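You operate a simulated robot arm through the tools that you are given. There is no shell and no other tool. Be economical: measure what you need, move in short steps, check, and stop when the job is done.

You are at the controls of a simulated robot arm. One attempt, no reset.

Task
Slide the damp clothes apart along the rail so air gets between them.
Fine: three shirts and the navy jumper; the drying ring stays; all hooks 15 cm apart or more.
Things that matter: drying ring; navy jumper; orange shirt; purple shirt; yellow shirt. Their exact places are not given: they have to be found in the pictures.

Only the result counts: the job must be done as asked and must still hold three seconds after the hand-in. Knocking over, shifting, dropping, spilling or breaking anything else fails it. Flat cloth is picked up by pressing the open fingertips on it (5 to 10 N) and closing them slowly along it; thin cloth reads only 2 to 8 mm in the jaws.

Robot
A 7-joint arm with a fingered hand on a trunk, on a base that drives. Base frame: it is fixed to the floor where the robot stands at the start and does not move with it; the origin is under the middle of the robot, x ahead of it, y to its left, z up. Readings come in m, rad, newtons and seconds.
With the tool pointing down near the work surface it reaches from about 0.28 to 0.7 m from the robot's upright axis, wherever it stands. Its first joint turns from -2.897 to 2.897 rad. Payload 4 kg.
Tool frame: the origin (TCP) lies between the finger pads and is the grasp point; the fingertips stand 0.026 m ahead of it; z points along the fingers, y is the line along which they close. Largest opening 0.148 m; the body of the gripper starts 0.073 m behind the TCP. The gripper is a hand of 3 fingers: y runs from the thumb to the fingers, the wrist lies at [0, 0, -0.239] in the tool frame, and closing takes about 1.5 s.
Orientation is that of the tool frame in the base frame, as a unit quaternion [x, y, z, w]. With the fingers straight down and closing along the base's y, the tool's x points along the base's -x, its y along +y and its z along -z.

Tools
- The arm moves only by the tool send_rows. Its argument "increments" is a list of rows, each an object of numbers (a shift or turn left out is 0, a gripper value left out holds the last): "ax", "ay", "az": the turn, a rotation vector about the tool's x, y, z in rad; "x", "y", "z": the shift along the tool's x, y, z in m; "fingers": the opening, from 0 (shut) to 1 (fully open). In form: [{"ax": .., "ay": .., "az": .., "x": .., "y": .., "z": .., "fingers": ..}, ...]. A call has 1 to 10 rows; each row shifts and turns the commanded pose from where the row before left it, along the tool's axes as they then stand. Each row takes 0.2 s and may step no farther than 0.05 m and 0.15 rad from the row before; otherwise, or with a gripper value out of range, the whole call is refused. A pose out of reach is approached as far as the arm can. The call stops where the force on the tool passes 40 N (or 10 N more than at its start, if that is more) or the arm is blocked; 0.2 s more then pass. The fingers move at their own pace (about 0.072 m/s each) and stop on an object; they squeeze with about 23 N. The grip force told is the motor's: it shows also when the fingers shut on nothing. Time passes only in rows, and 0.2 s behind the last, so rows that do not move let the fingers close. It gives the time, the measured TCP pose, the force on the tool (base axes), the opening and the grip force at its end, in the units of the frame above (readings bear some noise), with the torque about the TCP (base axes, N m) and any sound that the robot's microphone picked up, and new pictures: "views" is both (left out), scene, wrist or none.
- Cameras (640 x 400 px; columns grow to the right, rows downward): "scene" is now at [0.0323, 0.1706, 1.3501]; the picture's right is [0.23, -0.97, 0.00], its down [-0.29, -0.07, -0.95] and it looks along [0.93, 0.22, -0.30] (base axes); focal length 214 px, centre (320, 200). "wrist" rides on the gripper at [0.068, -0.039, -0.09] in the tool frame; the picture's right is [0.50, 0.87, 0.00], its down [-0.66, 0.38, -0.65] and it looks along [-0.57, 0.33, 0.76] (tool axes); focal length 222 px, centre (320, 200).
- raise_lower(by): slides the trunk up (or, below 0, down) by that many m; the arm and the scene camera ride with it, the base frame stays. It gives what a move gives, with no picture.
- base_move(legs): drives the robot by 1 to 6 legs, each [ahead, left, turn to the left] in m, m and rad, along the robot's own axes; the way and the turn of a leg run together, so that a leg with both is an arc; at most 1.5 m and 3.142 rad a leg. The arm and the cameras ride along, it lands a little off, and it stops where it bumps. It gives what a move gives, and a new picture of the scene camera.
- preshape(shape): the hand has 3 fingers and takes this shape, open, in about a second: jaw (thumb against the fingers, like two jaws); tri (thumb and two fingers); tip (a fingertip pinch); poke (one finger out to press); point (the index stretched); flat (the hand flat); cup (the hand cupped); fist (a fist). The gripper value then closes the fingers along that shape, each until it touches; the sizes above hold for jaw. It gives what a move gives, with no picture.
- head_to(pan, tilt): turns the head with the scene camera to pan (to the left, within 2.705 rad either way) and tilt (down, from -0.506 to 1.204), counted from straight ahead of the robot. It gives what a move gives, and a new picture of the scene camera.
- point_at(camera, pixels): for up to 12 pixels [column, row] of the newest picture of that camera ("zoom" is the newest enlarged one), the place [x, y, z] in the base frame of the surface seen there, good to about 0.003 m. No time passes.
- inspect(camera, box): a new picture of the part [left, top, right, bottom] of that camera's present view, enlarged. No time passes.
- hand_in(): hands the job in; it is judged then, once.

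Work in short steps. Measure before you move; look again where a grasp or a placing could have gone wrong, and mend it. You have 80 turns and 260 pictures in all, those below and enlarged ones among them. Open the gripper and draw the arm clear of the work before you hand the job in, unless the task says otherwise; then end with one line.

The tools are called after "Emit:" as name(argument=value, ...) on one line, values as JSON. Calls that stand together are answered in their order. send_rows: Moves the arm, as the interface text tells. Its arguments: {"type":"object","properties":{"increments":{"type":"array","items":{"type":"object","properties":{"ax":{"type":"number"},"ay":{"type":"number"},"az":{"type":"number"},"x":{"type":"number"},"y":{"type":"number"},"z":{"type":"number"},"fingers":{"type":"number"}}}},"views":{"type":"string","enum":["both","scene","wrist","none"]}},"required":["increments"]} The other tools are called the same way: raise_lower (by) slides the trunk up or down; preshape (shape) gives the hand a shape; base_move (legs) drives the base; head_to (pan, tilt) turns the head that bears the scene camera; point_at (camera, pixels) gives the place of the surface under pixels of a picture; inspect (camera, box) takes an enlarged picture of a part of a camera's view; hand_in () hands the job in.

At the start:

```text
clock: 0.0
position: [0.3156, 0.0678, 1.0001]
tool_rot: [0.0, 1.0, -0.001, 0.0]
ft_force: [-0.6, 0.1, -0.2]
torque: [-0.02, 0.0, 0.02]
width: 0.1478
gripper_force: 0.0
shape: jaw
trunk travel left (down, up): [-0.275, 0.315]
robot x, y, heading: [-0.0012, -0.0016, -0.001]
head pan, tilt: [0.23, 0.302]
```

scene: 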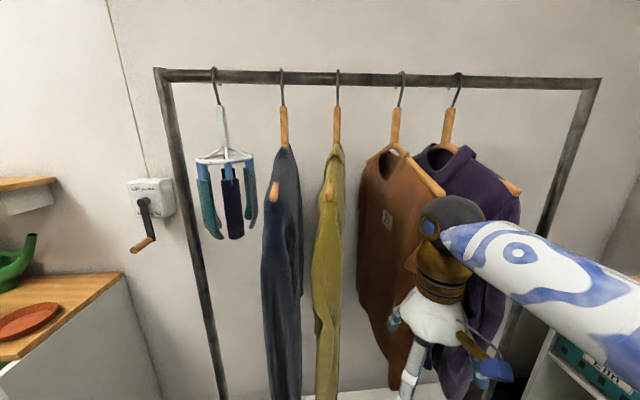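
wrist: 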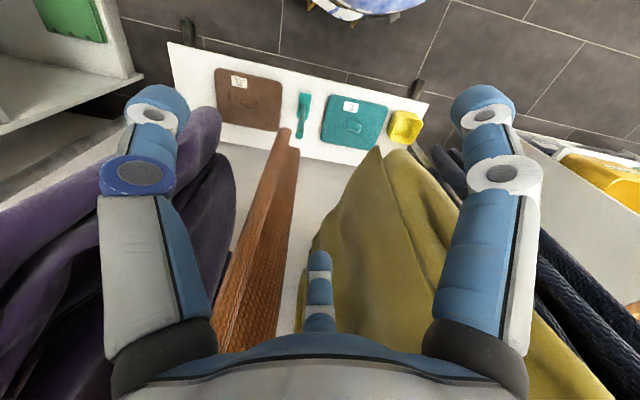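

The rail runs across the picture from (155,72) to (600,80), with hooks at about (214,70), (282,72), (337,72), (402,74) and (458,75). I measure these points and enlarge the rail.

Emit:
point_at(camera="scene", pixels=[[165, 76], [590, 84], [214, 72], [282, 74], [337, 74], [402, 76], [458, 78], [284, 115], [337, 115], [396, 120], [448, 125], [223, 125]])

Emit:
inspect(camera="scene", box=[140, 50, 380, 200])

Emit:
inspect(camera="scene", box=[370, 50, 610, 200])

```text
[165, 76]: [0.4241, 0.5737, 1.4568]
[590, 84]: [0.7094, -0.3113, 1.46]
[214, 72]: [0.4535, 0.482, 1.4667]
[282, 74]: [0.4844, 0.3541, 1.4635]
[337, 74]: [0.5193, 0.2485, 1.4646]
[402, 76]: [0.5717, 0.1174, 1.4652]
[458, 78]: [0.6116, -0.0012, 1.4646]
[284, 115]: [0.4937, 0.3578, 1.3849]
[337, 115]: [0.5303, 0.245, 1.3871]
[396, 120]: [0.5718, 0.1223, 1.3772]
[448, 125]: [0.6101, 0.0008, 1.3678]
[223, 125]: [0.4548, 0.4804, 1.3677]
```

```text
2.67 times, centred on (260, 125) of scene
```

zoom: 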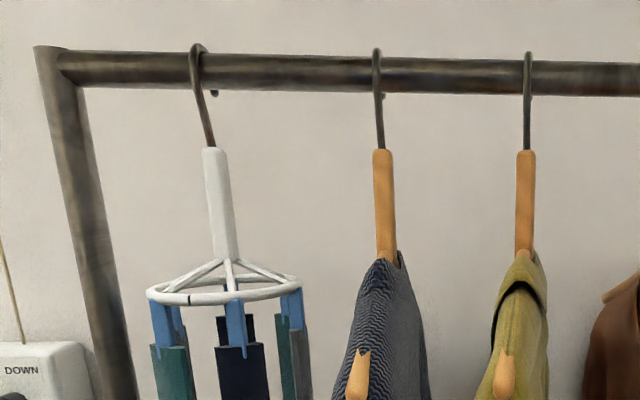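

```text
2.67 times, centred on (490, 125) of scene
```

zoom: 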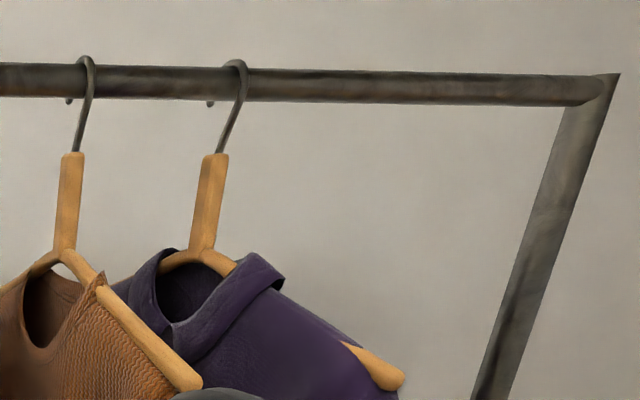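

The rail runs along (0.307,-0.952). From its left end the hooks sit at about 0.096 (ring), 0.228 (navy), 0.339 (yellow), 0.479 (orange) and 0.605 (purple), and the rail is 0.93 long. I measure the hanger tips and the surroundings, then raise the trunk.

Emit:
point_at(camera="scene", pixels=[[275, 192], [329, 188], [440, 190], [517, 190], [560, 350], [610, 350], [60, 290], [545, 220], [396, 112], [396, 150], [284, 145], [447, 145]])

Emit:
raise_lower(by=0.25)

Emit:
head_to(pan=-0.3, tilt=0.6)

```text
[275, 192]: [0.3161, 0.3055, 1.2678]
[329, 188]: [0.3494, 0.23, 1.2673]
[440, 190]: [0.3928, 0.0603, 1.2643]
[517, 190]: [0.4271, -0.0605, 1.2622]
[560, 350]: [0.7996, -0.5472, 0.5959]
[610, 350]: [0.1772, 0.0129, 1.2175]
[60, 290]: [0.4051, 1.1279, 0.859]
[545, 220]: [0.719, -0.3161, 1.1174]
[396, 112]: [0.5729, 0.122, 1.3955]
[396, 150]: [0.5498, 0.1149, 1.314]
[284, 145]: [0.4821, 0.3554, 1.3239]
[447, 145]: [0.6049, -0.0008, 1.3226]
```

```text
clock: 2.6
position: [0.3163, 0.0679, 1.2492]
tool_rot: [0.001, 1.0, 0.0, 0.0]
ft_force: [0.6, -0.6, 0.6]
torque: [0.0, -0.03, 0.01]
width: 0.1479
gripper_force: 0.0
shape: jaw
trunk travel left (down, up): [-0.525, 0.065]
robot x, y, heading: [-0.0028, -0.0039, 0.004]
head pan, tilt: [0.23, 0.302]
```

```text
clock: 3.5
position: [0.3172, 0.0672, 1.2501]
tool_rot: [-0.001, 1.0, 0.0, -0.001]
ft_force: [1.1, 0.1, -0.5]
torque: [-0.01, 0.01, 0.01]
width: 0.1481
gripper_force: 0.0
shape: jaw
trunk travel left (down, up): [-0.525, 0.065]
robot x, y, heading: [-0.0016, -0.0001, -0.004]
head pan, tilt: [-0.3, 0.6]
```

scene: 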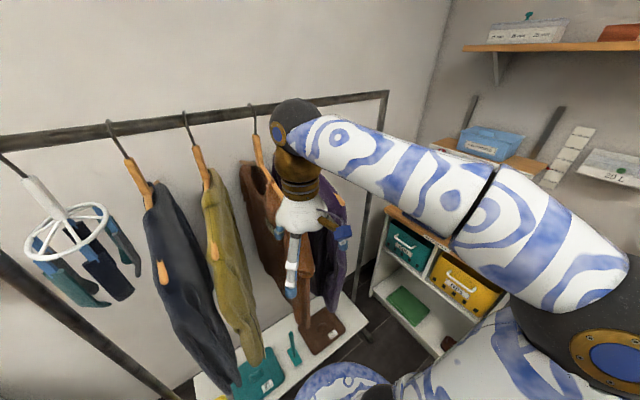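

The hanger tips are about 0.19 m in front of the rail at z 1.27. Before I back off, I look behind the robot and measure the tray.

Emit:
point_at(camera="scene", pixels=[[300, 372], [366, 322], [200, 385], [345, 385], [385, 290], [372, 250]])

Emit:
head_to(pan=2.7, tilt=0.7)

Emit:
head_to(pan=-1.5, tilt=0.7)

```text
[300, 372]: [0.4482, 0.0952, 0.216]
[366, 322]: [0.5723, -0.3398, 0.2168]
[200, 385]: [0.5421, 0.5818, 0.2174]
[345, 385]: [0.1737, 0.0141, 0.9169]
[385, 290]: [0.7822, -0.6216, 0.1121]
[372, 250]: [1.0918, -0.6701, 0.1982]
```

```text
clock: 6.1
position: [0.3165, 0.0681, 1.2491]
tool_rot: [0.0, 1.0, 0.0, 0.001]
ft_force: [0.7, -0.8, -1.1]
torque: [0.0, 0.0, 0.01]
width: 0.1479
gripper_force: 0.1
shape: jaw
trunk travel left (down, up): [-0.525, 0.065]
robot x, y, heading: [-0.0016, 0.0009, 0.003]
head pan, tilt: [2.7, 0.7]
```

scene: 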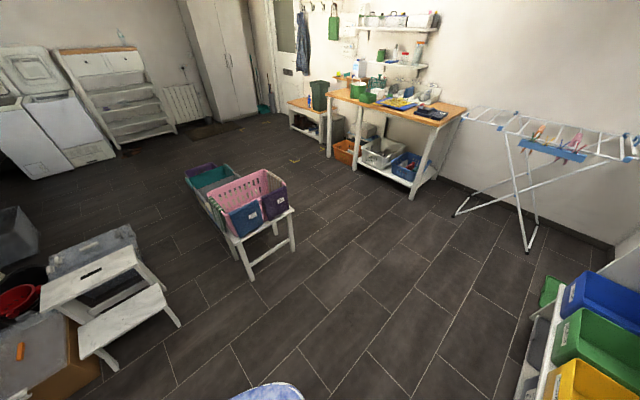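

```text
clock: 9.5
position: [0.3166, 0.0671, 1.2498]
tool_rot: [0.0, 1.0, 0.0, 0.001]
ft_force: [0.7, -0.7, -0.5]
torque: [0.0, -0.02, 0.02]
width: 0.1479
gripper_force: 0.1
shape: jaw
trunk travel left (down, up): [-0.525, 0.065]
robot x, y, heading: [-0.0024, -0.0006, 0.001]
head pan, tilt: [-1.499, 0.7]
```

scene: 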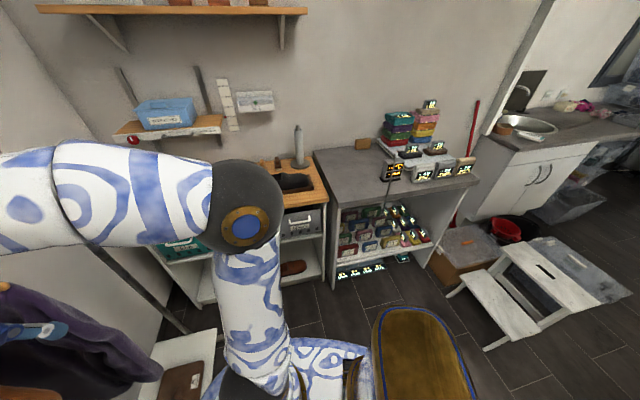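

There is plenty of space behind. I back off 0.2 m, turn 0.311 rad to face the rail squarely and shift right 0.2 m.

Emit:
base_move(legs=[[-0.2, 0, 0], [0, 0, 0.311], [0, -0.2, 0]])

Emit:
head_to(pan=0.0, tilt=0.4)

```text
clock: 13.3
position: [0.1425, -0.0317, 1.2487]
tool_rot: [-0.153, 0.988, 0.001, 0.0]
ft_force: [-0.3, -0.8, 0.4]
torque: [0.03, -0.01, -0.02]
width: 0.1477
gripper_force: 0.0
shape: jaw
trunk travel left (down, up): [-0.525, 0.065]
robot x, y, heading: [-0.1417, -0.1897, 0.308]
head pan, tilt: [-1.499, 0.7]
```

scene: 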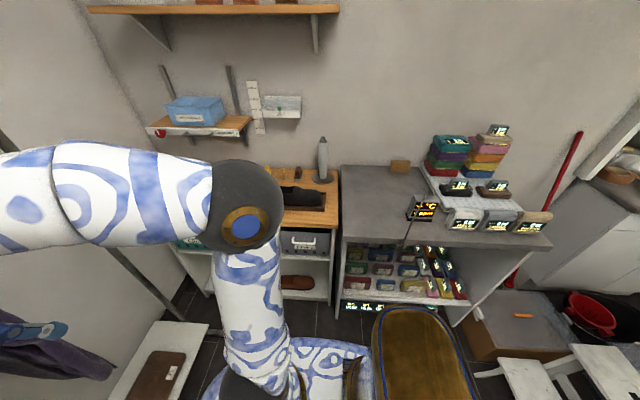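

```text
clock: 14.9
position: [0.1407, -0.0321, 1.25]
tool_rot: [-0.154, 0.988, 0.0, 0.0]
ft_force: [-0.1, 0.2, -0.4]
torque: [0.03, 0.0, -0.02]
width: 0.1479
gripper_force: 0.1
shape: jaw
trunk travel left (down, up): [-0.525, 0.065]
robot x, y, heading: [-0.1398, -0.1937, 0.313]
head pan, tilt: [0.0, 0.4]
```

scene: 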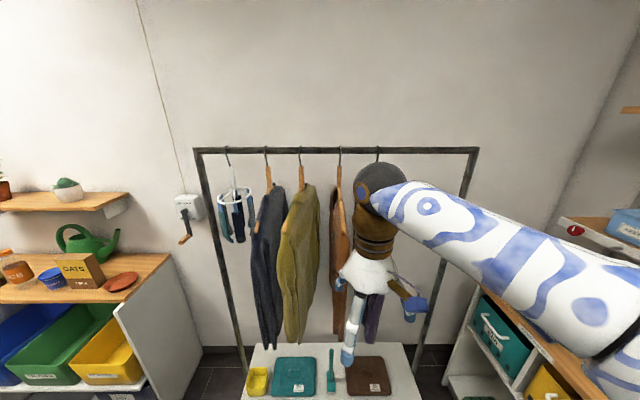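

The robot now faces the rail squarely. I swing the fingers up to point at the rail, pivoting about the wrist in two calls.

Emit:
send_rows(increments=[{"ay": -0.15, "x": -0.034}, {"ay": -0.15, "x": -0.034}, {"ay": -0.15, "x": -0.034}, {"ay": -0.15, "x": -0.034}, {"ay": -0.15, "x": -0.034}], views="scene")

```text
clock: 16.1
position: [0.2951, 0.0169, 1.2995]
tool_rot: [-0.144, 0.919, 0.056, 0.363]
ft_force: [-0.7, 1.1, 0.2]
torque: [0.01, 0.01, 0.0]
width: 0.1479
gripper_force: 0.0
shape: jaw
trunk travel left (down, up): [-0.525, 0.065]
robot x, y, heading: [-0.14, -0.1902, 0.311]
head pan, tilt: [0.0, 0.4]
```

scene: 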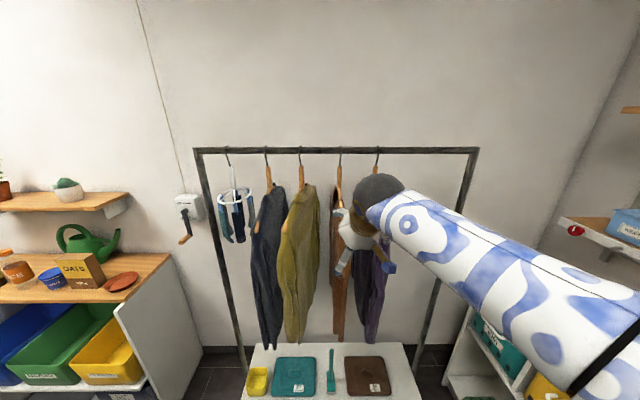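

The tilt is going well and the tool is about 0.29 m toward the rail. I finish the turn.

Emit:
send_rows(increments=[{"ay": -0.15, "x": -0.034}, {"ay": -0.15, "x": -0.034}, {"ay": -0.15, "x": -0.034}, {"ay": -0.15, "x": -0.034}, {"ay": -0.15, "x": -0.034}, {"ay": -0.071, "x": -0.01}], views="both")

```text
clock: 17.5
position: [0.3736, 0.0436, 1.453]
tool_rot: [-0.109, 0.699, 0.108, 0.698]
ft_force: [0.4, -1.2, 0.7]
torque: [0.0, 0.0, -0.03]
width: 0.1477
gripper_force: 0.1
shape: jaw
trunk travel left (down, up): [-0.525, 0.065]
robot x, y, heading: [-0.1392, -0.1924, 0.306]
head pan, tilt: [0.0, 0.4]
```

scene: 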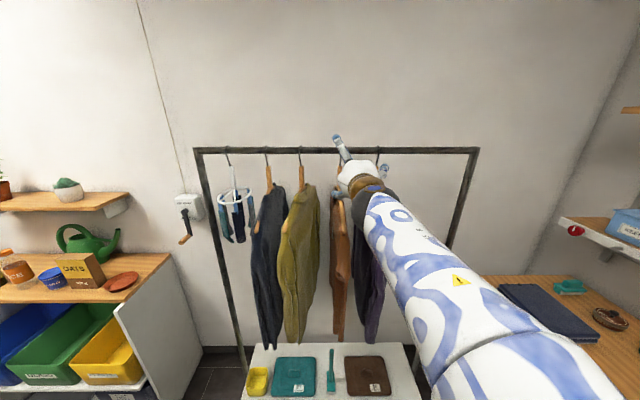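
wrist: 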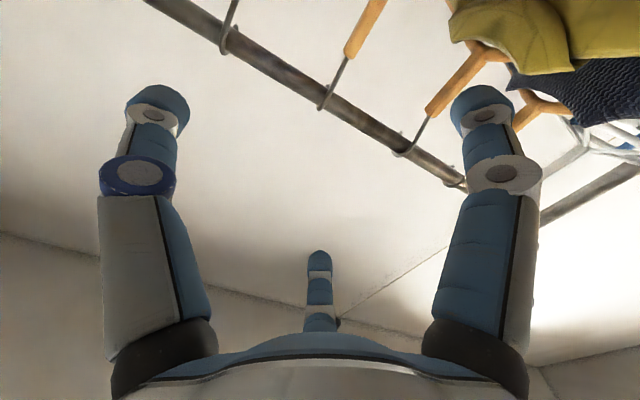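

The fingers now point at the rail at z 1.453. I enlarge the hand to see how the fingers lie.

Emit:
inspect(camera="scene", box=[280, 110, 440, 210])

Emit:
point_at(camera="wrist", pixels=[[158, 95], [485, 95], [319, 258], [140, 175], [500, 172], [319, 290]])

Emit:
point_at(camera="scene", pixels=[[337, 137], [384, 170], [340, 155], [377, 150], [339, 150], [301, 150], [266, 150], [228, 150]])

```text
4.00 times, centred on (360, 160) of scene
```

zoom: 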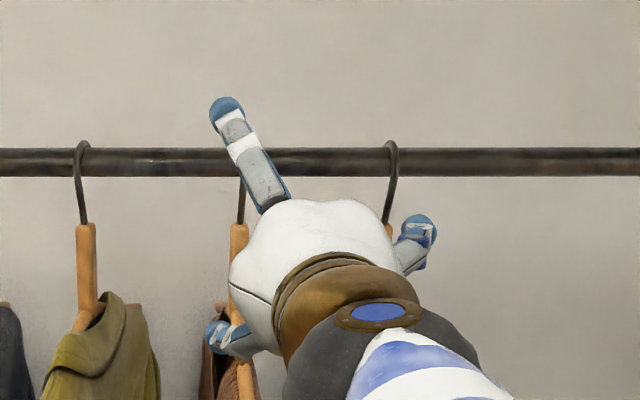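

```text
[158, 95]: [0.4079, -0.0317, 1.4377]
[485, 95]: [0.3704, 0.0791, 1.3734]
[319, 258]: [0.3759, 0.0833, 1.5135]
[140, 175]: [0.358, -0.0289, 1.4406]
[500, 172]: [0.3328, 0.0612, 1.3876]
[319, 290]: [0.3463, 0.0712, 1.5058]
```

```text
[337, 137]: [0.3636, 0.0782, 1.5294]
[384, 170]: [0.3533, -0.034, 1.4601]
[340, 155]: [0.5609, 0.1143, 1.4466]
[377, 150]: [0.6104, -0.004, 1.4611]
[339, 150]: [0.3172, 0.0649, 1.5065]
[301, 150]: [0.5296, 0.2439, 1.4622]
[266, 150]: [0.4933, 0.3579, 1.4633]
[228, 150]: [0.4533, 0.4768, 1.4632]
```

In jaw shape the two left fingers spread ±0.07 m vertically and would foul the rail. I close the hand to a bundle to use as a pusher and look at it.

Emit:
send_rows(increments=[{"fingers": 0}, {}, {}, {}, {}, {}, {}, {}], views="both")

Emit:
inspect(camera="scene", box=[280, 110, 440, 210])

```text
clock: 19.3
position: [0.3734, 0.0423, 1.4531]
tool_rot: [-0.109, 0.699, 0.109, 0.698]
ft_force: [-0.6, 0.1, 0.5]
torque: [-0.03, -0.01, 0.03]
width: 0.0001
gripper_force: 22.9
shape: jaw
trunk travel left (down, up): [-0.525, 0.065]
robot x, y, heading: [-0.1394, -0.1899, 0.308]
head pan, tilt: [0.0, 0.4]
```

scene: 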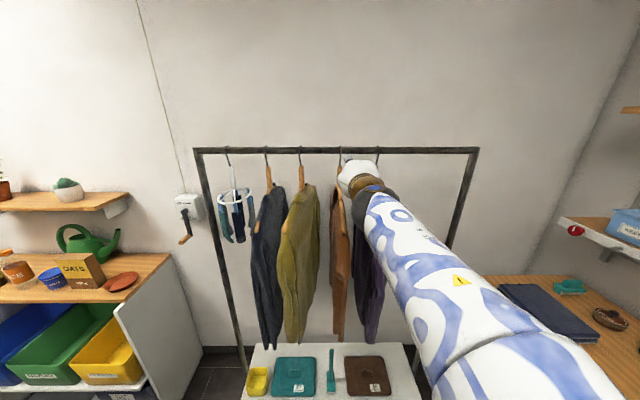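
wrist: 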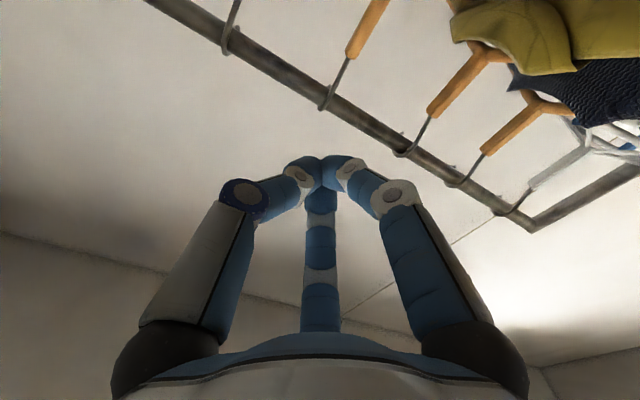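

```text
4.00 times, centred on (360, 160) of scene
```

zoom: 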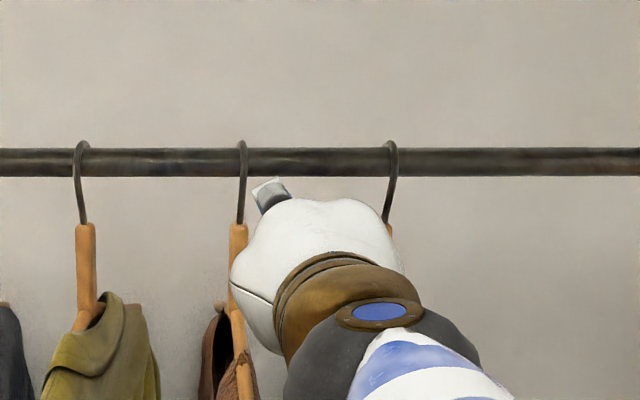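

The closed bundle is cone-shaped and wide at the knuckles. I try the "poke" shape, which may give a slimmer pusher.

Emit:
preshape(shape="poke")

Emit:
send_rows(increments=[{}, {}], views="wrist")

Emit:
inspect(camera="scene", box=[280, 110, 440, 210])

```text
clock: 20.2
position: [0.3741, 0.0414, 1.4522]
tool_rot: [-0.109, 0.699, 0.108, 0.698]
ft_force: [0.1, -0.2, -0.7]
torque: [-0.01, 0.01, 0.0]
width: 0.0001
gripper_force: 0.3
shape: poke
trunk travel left (down, up): [-0.525, 0.065]
robot x, y, heading: [-0.1358, -0.1898, 0.314]
head pan, tilt: [0.0, 0.4]
```

```text
clock: 20.8
position: [0.3733, 0.0417, 1.4522]
tool_rot: [-0.108, 0.699, 0.108, 0.699]
ft_force: [0.9, 0.0, -0.2]
torque: [-0.03, -0.01, 0.01]
width: 0.0
gripper_force: 0.0
shape: poke
trunk travel left (down, up): [-0.525, 0.065]
robot x, y, heading: [-0.1392, -0.1893, 0.307]
head pan, tilt: [0.0, 0.4]
```

wrist: 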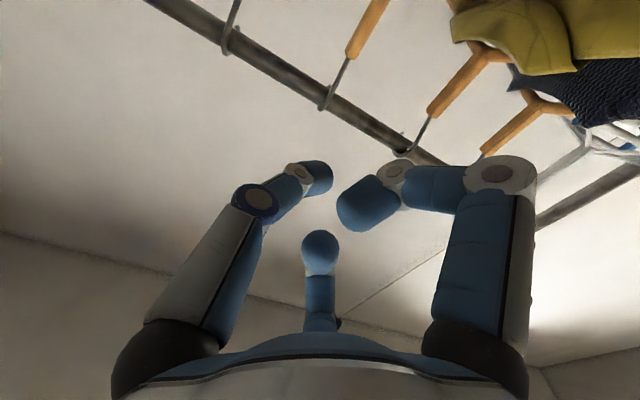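

```text
4.00 times, centred on (360, 160) of scene
```

zoom: 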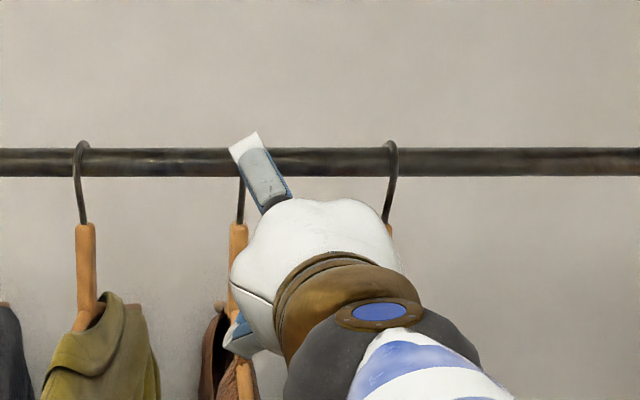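

Poke isn't slimmer, so I go back to the closed jaw. I line up between orange (0.479) and purple (0.605) at along-rail 0.545, z 1.39, then go in half way.

Emit:
preshape(shape="jaw")

Emit:
send_rows(increments=[{"fingers": 0, "y": -0.027, "x": 0.03}, {"y": -0.027, "x": 0.033}, {}, {}, {}, {}, {}, {"z": 0.04}, {"z": 0.04}, {"z": 0.04}], views="both")

Emit:
inspect(camera="scene", box=[280, 110, 440, 210])

```text
clock: 21.7
position: [0.3726, 0.0415, 1.4528]
tool_rot: [-0.108, 0.699, 0.108, 0.699]
ft_force: [-0.3, 0.8, -1.0]
torque: [0.0, -0.01, -0.02]
width: 0.1481
gripper_force: 0.1
shape: jaw
trunk travel left (down, up): [-0.525, 0.065]
robot x, y, heading: [-0.1401, -0.1944, 0.307]
head pan, tilt: [0.0, 0.4]
```

```text
clock: 23.9
position: [0.491, 0.0092, 1.401]
tool_rot: [-0.1, 0.694, 0.112, 0.704]
ft_force: [-2.3, 6.4, 0.1]
torque: [-0.01, 0.0, -0.56]
width: 0.0
gripper_force: 23.2
shape: jaw
out of reach, approached as far as the arm can: row 10
trunk travel left (down, up): [-0.525, 0.065]
robot x, y, heading: [-0.1348, -0.1923, 0.311]
head pan, tilt: [0.0, 0.4]
```

scene: 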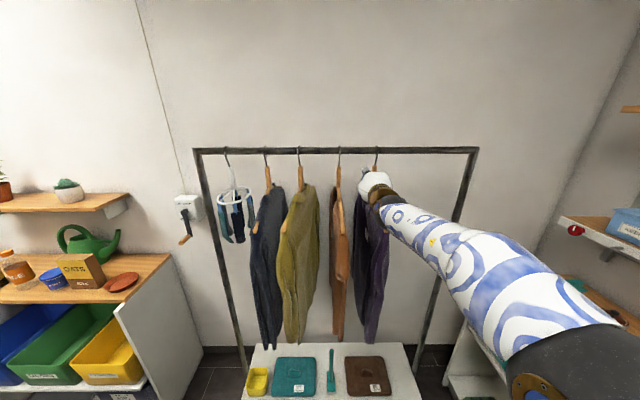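
wrist: 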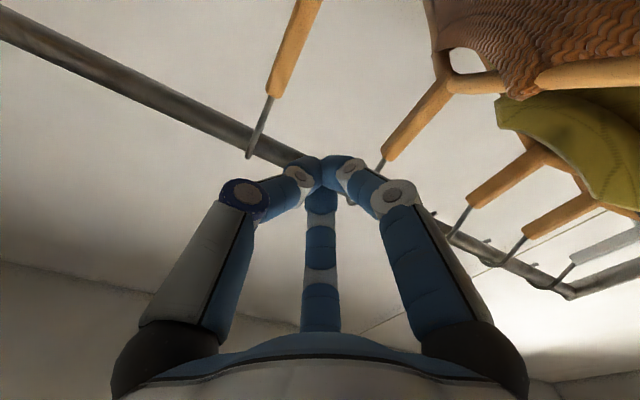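

```text
4.00 times, centred on (360, 160) of scene
```

zoom: 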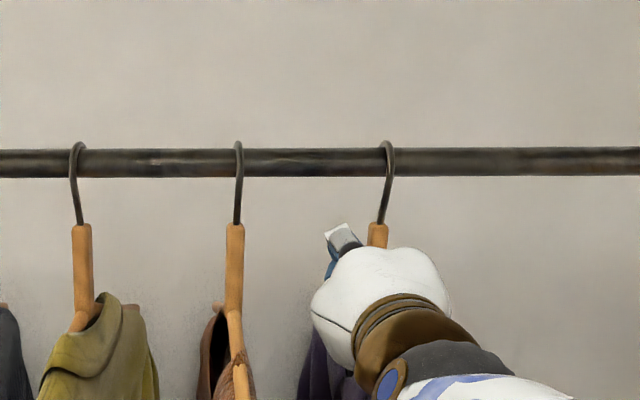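

The arm is at its reach limit and reads 6 N sideways. I let it settle and read again.

Emit:
send_rows(increments=[{"z": -0.03}, {}, {}], views="none")

Emit:
inspect(camera="scene", box=[310, 130, 470, 230])

```text
clock: 24.7
position: [0.4755, 0.0166, 1.3916]
tool_rot: [-0.108, 0.699, 0.108, 0.699]
ft_force: [0.0, -0.3, 0.4]
torque: [0.02, -0.02, 0.02]
width: 0.0001
gripper_force: 23.1
shape: jaw
trunk travel left (down, up): [-0.525, 0.065]
robot x, y, heading: [-0.1366, -0.1925, 0.307]
head pan, tilt: [0.0, 0.4]
```

```text
4.00 times, centred on (390, 180) of scene
```

zoom: 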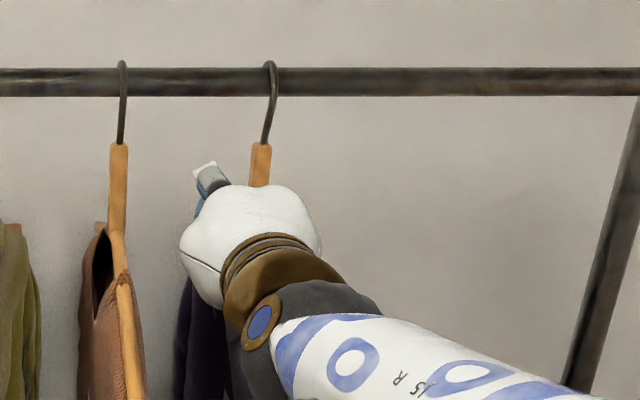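

No force is left, so it was the reach limit. I draw the hand back 0.12 m, drive the base 0.15 m ahead and look.

Emit:
send_rows(increments=[{"z": -0.04}, {"z": -0.04}, {"z": -0.04}], views="none")

Emit:
base_move(legs=[[0.15, 0, 0]])

Emit:
head_to(pan=0.0, tilt=0.5)

Emit:
inspect(camera="scene", box=[200, 60, 520, 260])

```text
clock: 25.5
position: [0.3599, -0.0198, 1.3894]
tool_rot: [-0.109, 0.699, 0.108, 0.699]
ft_force: [-0.5, -0.1, 0.2]
torque: [0.01, 0.0, 0.03]
width: 0.0
gripper_force: 22.9
shape: jaw
trunk travel left (down, up): [-0.525, 0.065]
robot x, y, heading: [-0.1388, -0.19, 0.306]
head pan, tilt: [0.0, 0.4]
```

```text
clock: 26.9
position: [0.504, 0.0247, 1.3884]
tool_rot: [-0.109, 0.699, 0.109, 0.698]
ft_force: [-0.3, 1.0, 0.6]
torque: [-0.02, 0.0, -0.03]
width: 0.0
gripper_force: 23.1
shape: jaw
trunk travel left (down, up): [-0.525, 0.065]
robot x, y, heading: [0.0019, -0.1451, 0.306]
head pan, tilt: [0.0, 0.4]
```

scene: 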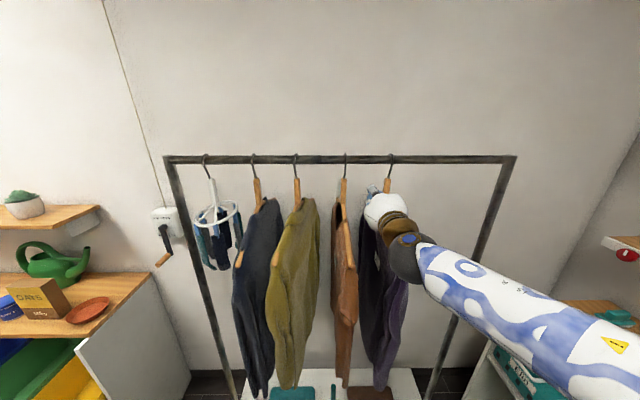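

```text
clock: 27.6
position: [0.5045, 0.0258, 1.3899]
tool_rot: [-0.109, 0.699, 0.109, 0.699]
ft_force: [0.0, 0.3, -0.2]
torque: [0.02, -0.01, 0.0]
width: 0.0003
gripper_force: 22.6
shape: jaw
trunk travel left (down, up): [-0.525, 0.065]
robot x, y, heading: [0.0027, -0.146, 0.304]
head pan, tilt: [0.0, 0.499]
```

scene: 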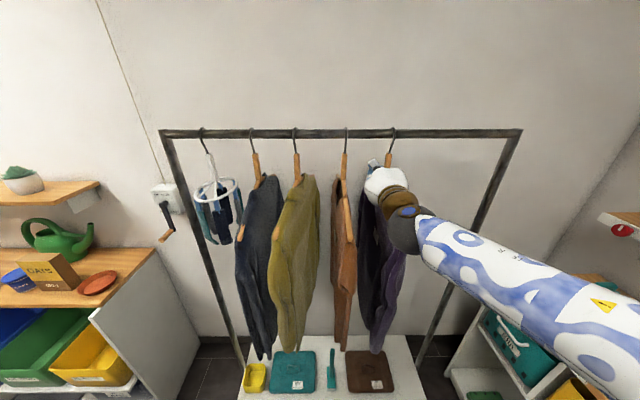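

```text
2.00 times, centred on (360, 160) of scene
```

zoom: 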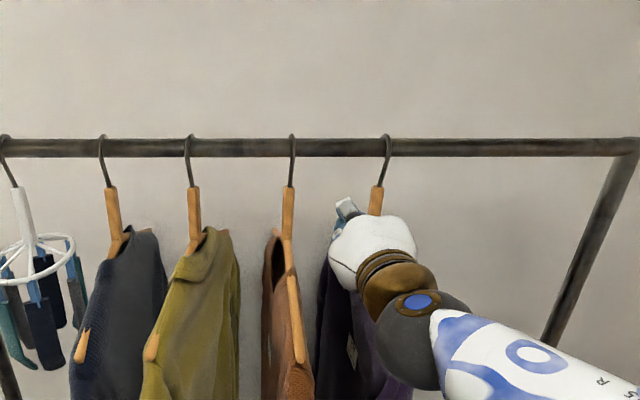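

The hand is at n 0.488, s 0.546, in the gap between the two necks. I advance 0.09 m so the tips pass just behind the purple neck line.

Emit:
send_rows(increments=[{"z": 0.03}, {"z": 0.03}, {"z": 0.03}, {}], views="both")

Emit:
inspect(camera="scene", box=[300, 90, 460, 190])

```text
clock: 28.6
position: [0.5899, 0.0529, 1.3893]
tool_rot: [-0.108, 0.699, 0.108, 0.699]
ft_force: [0.3, -0.2, -0.4]
torque: [-0.02, 0.03, -0.01]
width: 0.0
gripper_force: 23.2
shape: jaw
trunk travel left (down, up): [-0.525, 0.065]
robot x, y, heading: [0.003, -0.1467, 0.308]
head pan, tilt: [0.0, 0.499]
```

scene: 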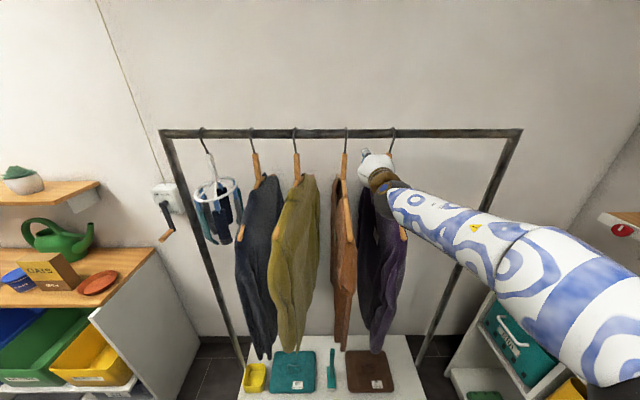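
wrist: 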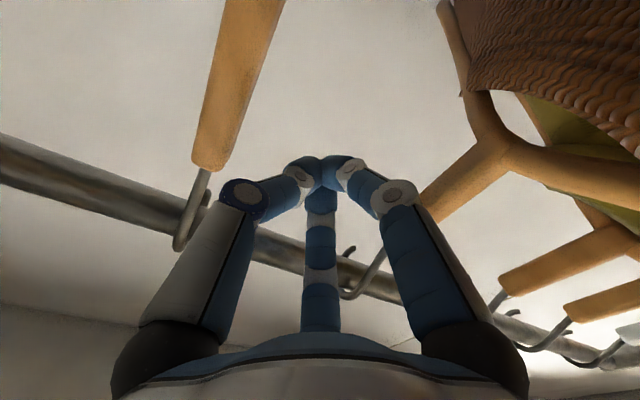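

```text
4.00 times, centred on (380, 140) of scene
```

zoom: 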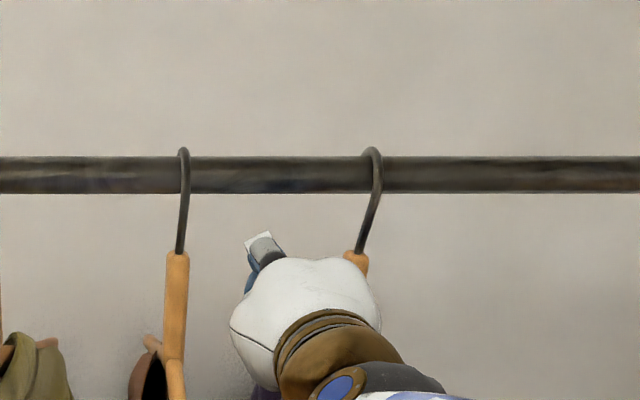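

The hand is in place without contact. I push right slowly by 0.12 m, toward the purple neck.

Emit:
send_rows(increments=[{"y": -0.015}, {"y": -0.015}, {"y": -0.015}, {"y": -0.015}, {"y": -0.015}, {"y": -0.015}, {"y": -0.015}, {"y": -0.015}], views="both")

Emit:
inspect(camera="scene", box=[300, 90, 540, 240])

```text
clock: 30.4
position: [0.6262, -0.0629, 1.3899]
tool_rot: [-0.108, 0.699, 0.108, 0.699]
ft_force: [-1.0, 0.7, 0.0]
torque: [0.02, -0.03, 0.01]
width: 0.0
gripper_force: 23.2
shape: jaw
trunk travel left (down, up): [-0.525, 0.065]
robot x, y, heading: [0.0016, -0.1452, 0.31]
head pan, tilt: [0.0, 0.499]
```

scene: 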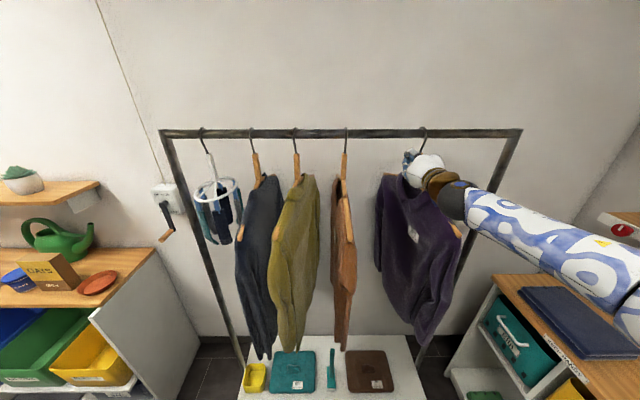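
wrist: 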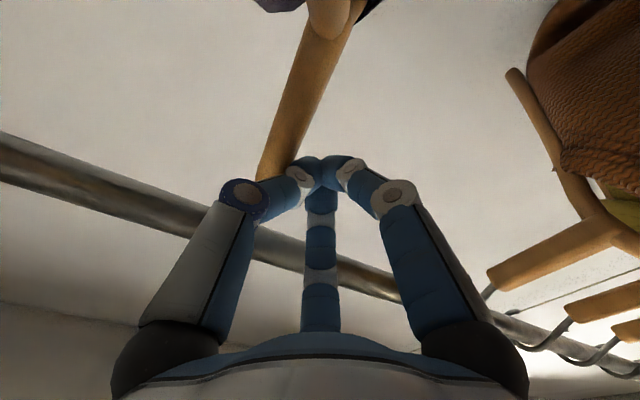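

```text
2.67 times, centred on (420, 165) of scene
```

zoom: 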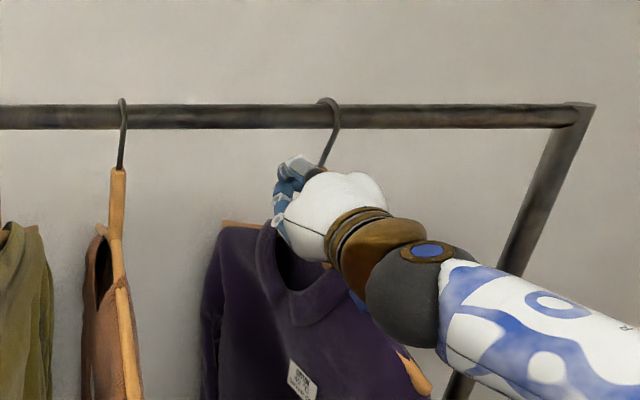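

Purple is sliding and turning a little, because the contact is forward of the neck. I measure the hooks and go 0.02 m deeper before pushing on.

Emit:
point_at(camera="zoom", pixels=[[330, 102], [123, 102], [333, 135], [428, 390], [232, 224]])

Emit:
send_rows(increments=[{"y": 0.012}, {"z": 0.02}, {"y": -0.012}, {"y": -0.015}, {"y": -0.015}, {"y": -0.015}], views="both")

Emit:
inspect(camera="scene", box=[300, 90, 540, 240])

```text
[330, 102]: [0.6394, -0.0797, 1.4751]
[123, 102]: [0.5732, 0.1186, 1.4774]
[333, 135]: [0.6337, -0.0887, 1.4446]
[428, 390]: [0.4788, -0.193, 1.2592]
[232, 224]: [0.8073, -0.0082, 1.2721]
```

```text
clock: 31.8
position: [0.6596, -0.0991, 1.3899]
tool_rot: [-0.109, 0.699, 0.109, 0.698]
ft_force: [0.0, -0.2, -1.0]
torque: [-0.01, -0.03, -0.02]
width: 0.0002
gripper_force: 22.8
shape: jaw
trunk travel left (down, up): [-0.525, 0.065]
robot x, y, heading: [-0.0, -0.1468, 0.306]
head pan, tilt: [0.0, 0.499]
```

scene: 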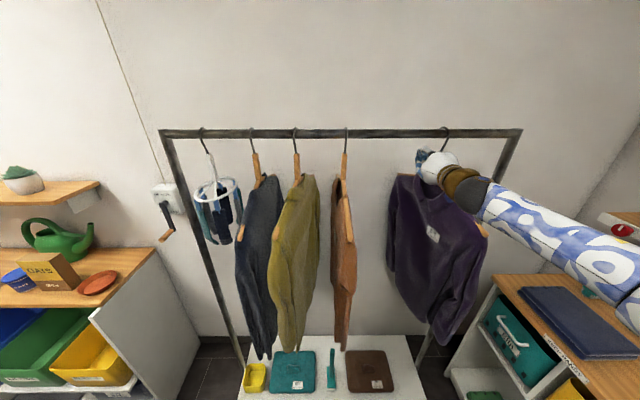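
wrist: 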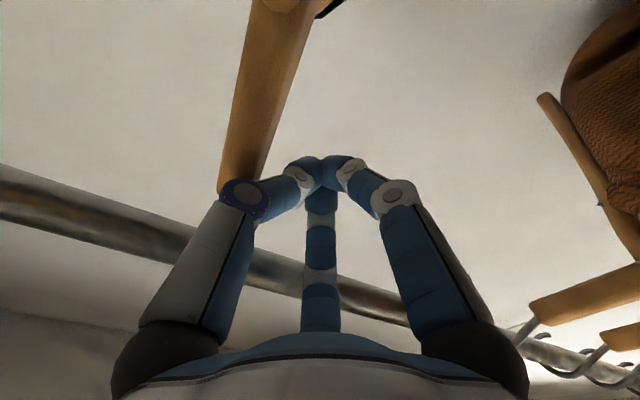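

```text
2.67 times, centred on (420, 165) of scene
```

zoom: 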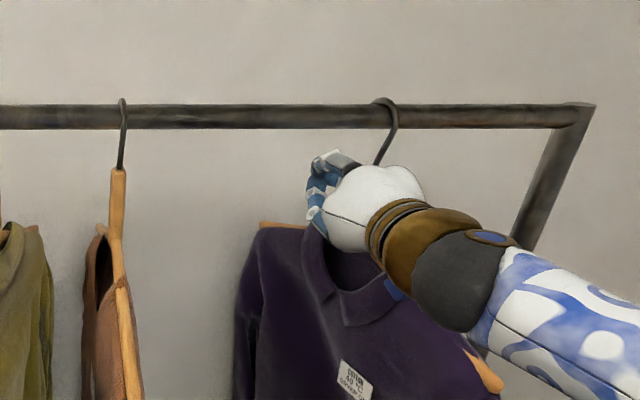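

The hook has moved on, and I measure it now.

Emit:
point_at(camera="zoom", pixels=[[384, 102], [123, 102], [500, 388], [580, 108], [265, 225]])

```text
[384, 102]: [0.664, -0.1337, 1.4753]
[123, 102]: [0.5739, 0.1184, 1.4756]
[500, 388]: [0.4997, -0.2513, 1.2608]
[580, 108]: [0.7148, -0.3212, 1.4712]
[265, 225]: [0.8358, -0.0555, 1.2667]
```

Purple's hook is at s 0.747 and I want about 0.79. I push 0.04 m more, then withdraw straight back slowly.

Emit:
send_rows(increments=[{"y": -0.014}, {"y": -0.014}, {"y": -0.014}, {}, {"y": 0.015}, {"y": 0.015}, {"z": -0.04}, {"z": -0.04}, {"z": -0.04}], views="both")

Emit:
inspect(camera="scene", box=[300, 90, 540, 240])

```text
clock: 33.8
position: [0.5468, -0.1459, 1.3894]
tool_rot: [-0.108, 0.7, 0.109, 0.698]
ft_force: [0.0, 0.8, 0.1]
torque: [-0.01, 0.0, -0.01]
width: 0.0002
gripper_force: 23.5
shape: jaw
trunk travel left (down, up): [-0.525, 0.065]
robot x, y, heading: [0.0054, -0.1452, 0.306]
head pan, tilt: [0.0, 0.499]
```

scene: 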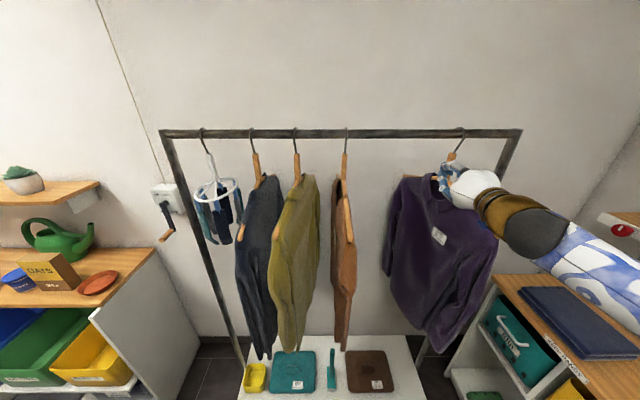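
wrist: 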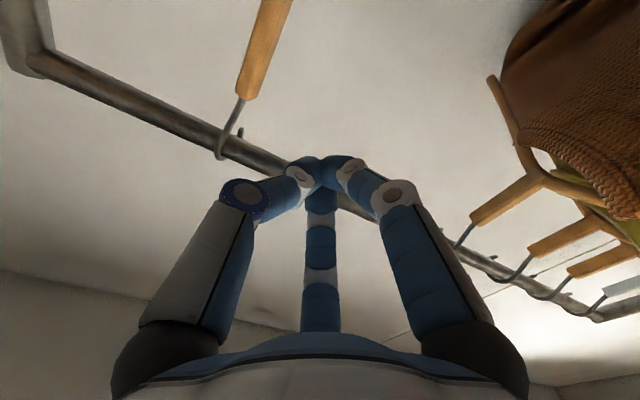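

```text
2.67 times, centred on (420, 165) of scene
```

zoom: 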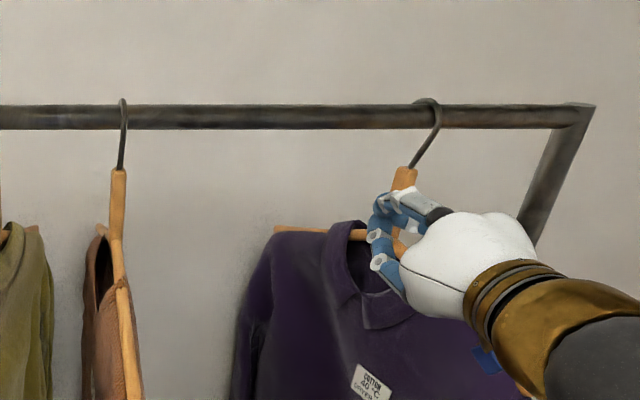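

Purple seems to be near s 0.79, but turned. I withdraw further and measure.

Emit:
send_rows(increments=[{"z": -0.04}, {"z": -0.04}, {"z": -0.04}, {"z": -0.02}], views="scene")

Emit:
inspect(camera="scene", box=[300, 90, 540, 240])

Emit:
point_at(camera="zoom", pixels=[[428, 102], [123, 102], [405, 175], [283, 229], [540, 360]])

```text
clock: 34.8
position: [0.4289, -0.1801, 1.3743]
tool_rot: [-0.115, 0.717, 0.112, 0.679]
ft_force: [-0.3, -0.3, -0.9]
torque: [-0.01, 0.02, 0.0]
width: 0.0
gripper_force: 22.8
shape: jaw
trunk travel left (down, up): [-0.525, 0.065]
robot x, y, heading: [0.0033, -0.1473, 0.311]
head pan, tilt: [0.0, 0.499]
```

scene: 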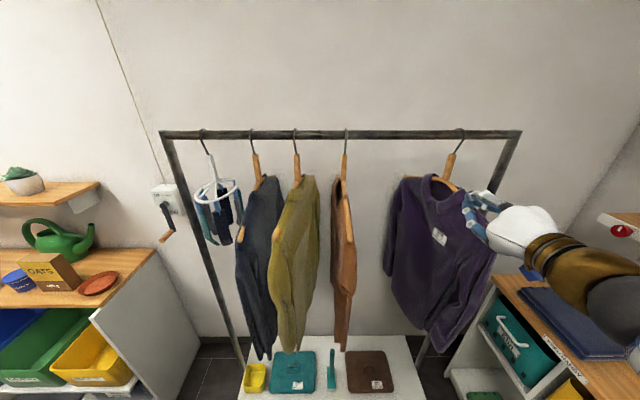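

```text
2.67 times, centred on (420, 165) of scene
```

zoom: 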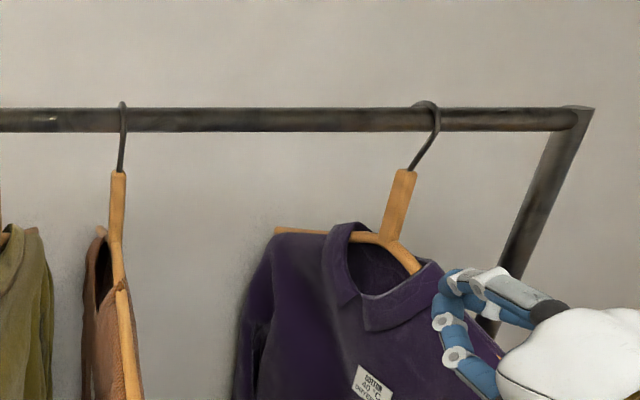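

```text
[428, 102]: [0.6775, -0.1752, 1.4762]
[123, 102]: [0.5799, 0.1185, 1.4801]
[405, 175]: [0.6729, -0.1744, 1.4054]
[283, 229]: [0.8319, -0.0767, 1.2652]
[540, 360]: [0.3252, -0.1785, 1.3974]
```

Purple's hook is at s 0.791 and the hanger is turned only about 14°, which is fine. I go forward a little, raise, and cross left over the orange shoulder to the gap between yellow and orange.

Emit:
send_rows(increments=[{"z": 0.04, "x": -0.03}, {"z": 0.03}, {"y": 0.04}, {"y": 0.05}, {"y": 0.05}, {"y": 0.05}, {"y": 0.05}, {"y": 0.05}, {"y": 0.02}, {}], views="both")

```text
clock: 36.5
position: [0.3895, 0.1097, 1.4147]
tool_rot: [-0.12, 0.713, 0.221, 0.655]
ft_force: [-0.6, 0.5, 0.2]
torque: [0.02, 0.04, 0.02]
width: 0.0
gripper_force: 23.0
shape: jaw
trunk travel left (down, up): [-0.525, 0.065]
robot x, y, heading: [0.0027, -0.1465, 0.309]
head pan, tilt: [0.0, 0.499]
stopped in row 8: the arm was blocked; the commanded pose is now the measured one
```

scene: 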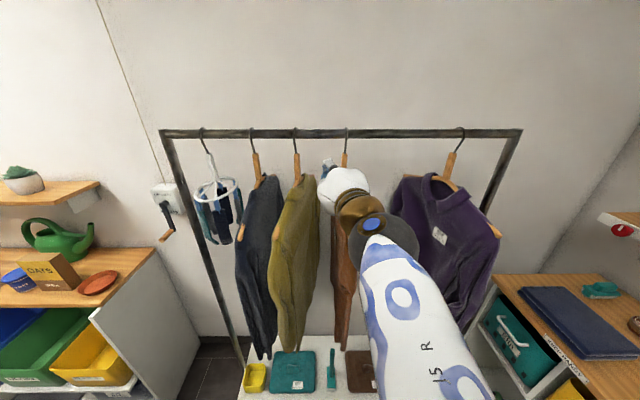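
wrist: 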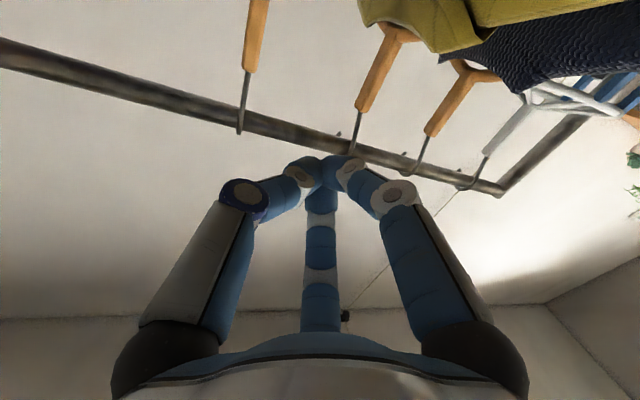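

The arm was too folded there: it stopped with no contact force and the orientation had drifted. I correct the orientation while extending forward into the gap, which gives it room.

Emit:
send_rows(increments=[{"z": 0.02, "ax": 0.09, "ay": -0.03, "az": -0.077}, {"z": 0.02, "ax": 0.09, "ay": -0.03, "az": -0.077}, {"z": 0.015}, {}], views="both")

Emit:
inspect(camera="scene", box=[200, 90, 440, 240])

```text
clock: 37.1
position: [0.3649, 0.1844, 1.4045]
tool_rot: [-0.177, 0.699, 0.219, 0.657]
ft_force: [0.4, 0.3, -0.1]
torque: [-0.03, -0.01, 0.03]
width: 0.0
gripper_force: 23.2
shape: jaw
trunk travel left (down, up): [-0.525, 0.065]
robot x, y, heading: [0.0059, -0.1455, 0.306]
head pan, tilt: [0.0, 0.499]
stopped in row 2: the arm was blocked; the commanded pose is now the measured one
```

scene: 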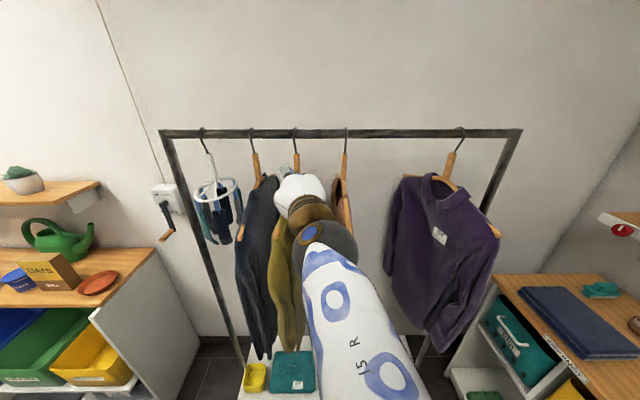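
wrist: 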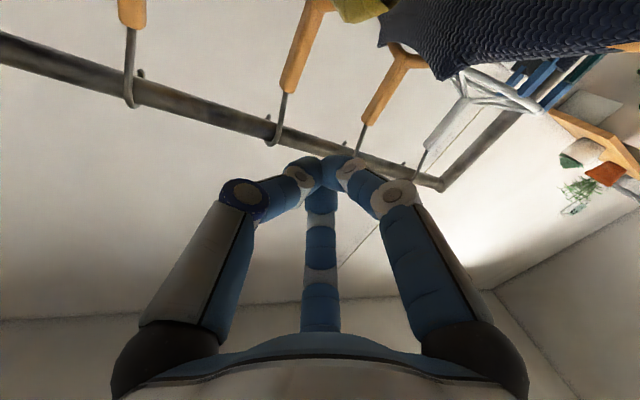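

```text
2.67 times, centred on (320, 165) of scene
```

zoom: 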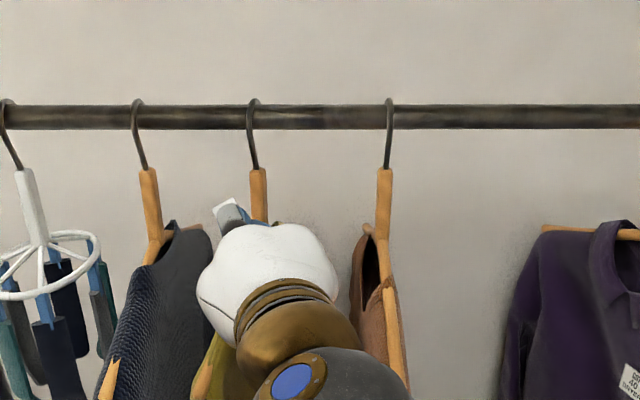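

No contact, but the wrist hits a joint limit this far left. I bring the arm back right by about 0.13 m, straightening the hand, then I'll move the base left instead.

Emit:
base_move(legs=[[-0.1, 0, 0]])

Emit:
send_rows(increments=[{"y": -0.03}, {"y": -0.03}, {"y": -0.03, "ax": 0.06}, {"y": -0.03, "ax": 0.06}, {}], views="scene")

```text
clock: 38.2
position: [0.2696, 0.1563, 1.4037]
tool_rot: [-0.177, 0.699, 0.219, 0.657]
ft_force: [-0.3, -0.5, 0.4]
torque: [-0.01, 0.04, -0.02]
width: 0.0002
gripper_force: 23.1
shape: jaw
trunk travel left (down, up): [-0.525, 0.065]
robot x, y, heading: [-0.0881, -0.1739, 0.304]
head pan, tilt: [0.0, 0.499]
```

scene: 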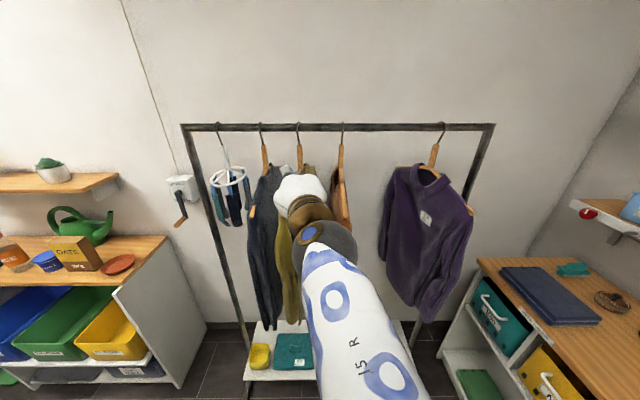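

```text
clock: 39.4
position: [0.3321, 0.0541, 1.396]
tool_rot: [-0.137, 0.712, 0.178, 0.666]
ft_force: [0.2, 0.6, 0.0]
torque: [0.04, 0.01, 0.05]
width: 0.0001
gripper_force: 23.2
shape: jaw
trunk travel left (down, up): [-0.525, 0.065]
robot x, y, heading: [-0.0922, -0.1751, 0.307]
head pan, tilt: [0.0, 0.499]
```

scene: 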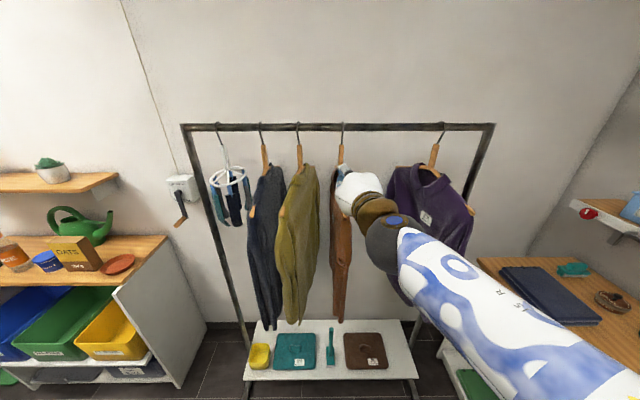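

The arm is free again. I straighten the hand fully, then shift the base left 0.055 m so the hand lines up with the gap between yellow and orange.

Emit:
send_rows(increments=[{"ax": 0.07, "ay": -0.027, "az": -0.034}, {"ax": 0.07, "ay": -0.028, "az": -0.033}, {}], views="none")

Emit:
base_move(legs=[[0, 0.06, 0]])

```text
clock: 40.2
position: [0.3323, 0.0545, 1.3964]
tool_rot: [-0.109, 0.698, 0.109, 0.699]
ft_force: [-0.2, -0.2, 0.8]
torque: [0.01, 0.01, 0.01]
width: 0.0
gripper_force: 23.0
shape: jaw
trunk travel left (down, up): [-0.525, 0.065]
robot x, y, heading: [-0.0936, -0.178, 0.304]
head pan, tilt: [0.0, 0.499]
```

```text
clock: 41.2
position: [0.3137, 0.1115, 1.3948]
tool_rot: [-0.109, 0.698, 0.109, 0.699]
ft_force: [-0.9, 0.2, 0.4]
torque: [0.03, 0.01, 0.03]
width: 0.0001
gripper_force: 22.5
shape: jaw
trunk travel left (down, up): [-0.525, 0.065]
robot x, y, heading: [-0.1136, -0.121, 0.306]
head pan, tilt: [0.0, 0.499]
```

scene: 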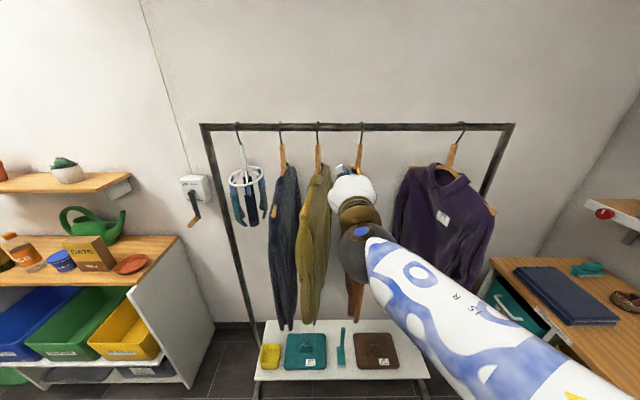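

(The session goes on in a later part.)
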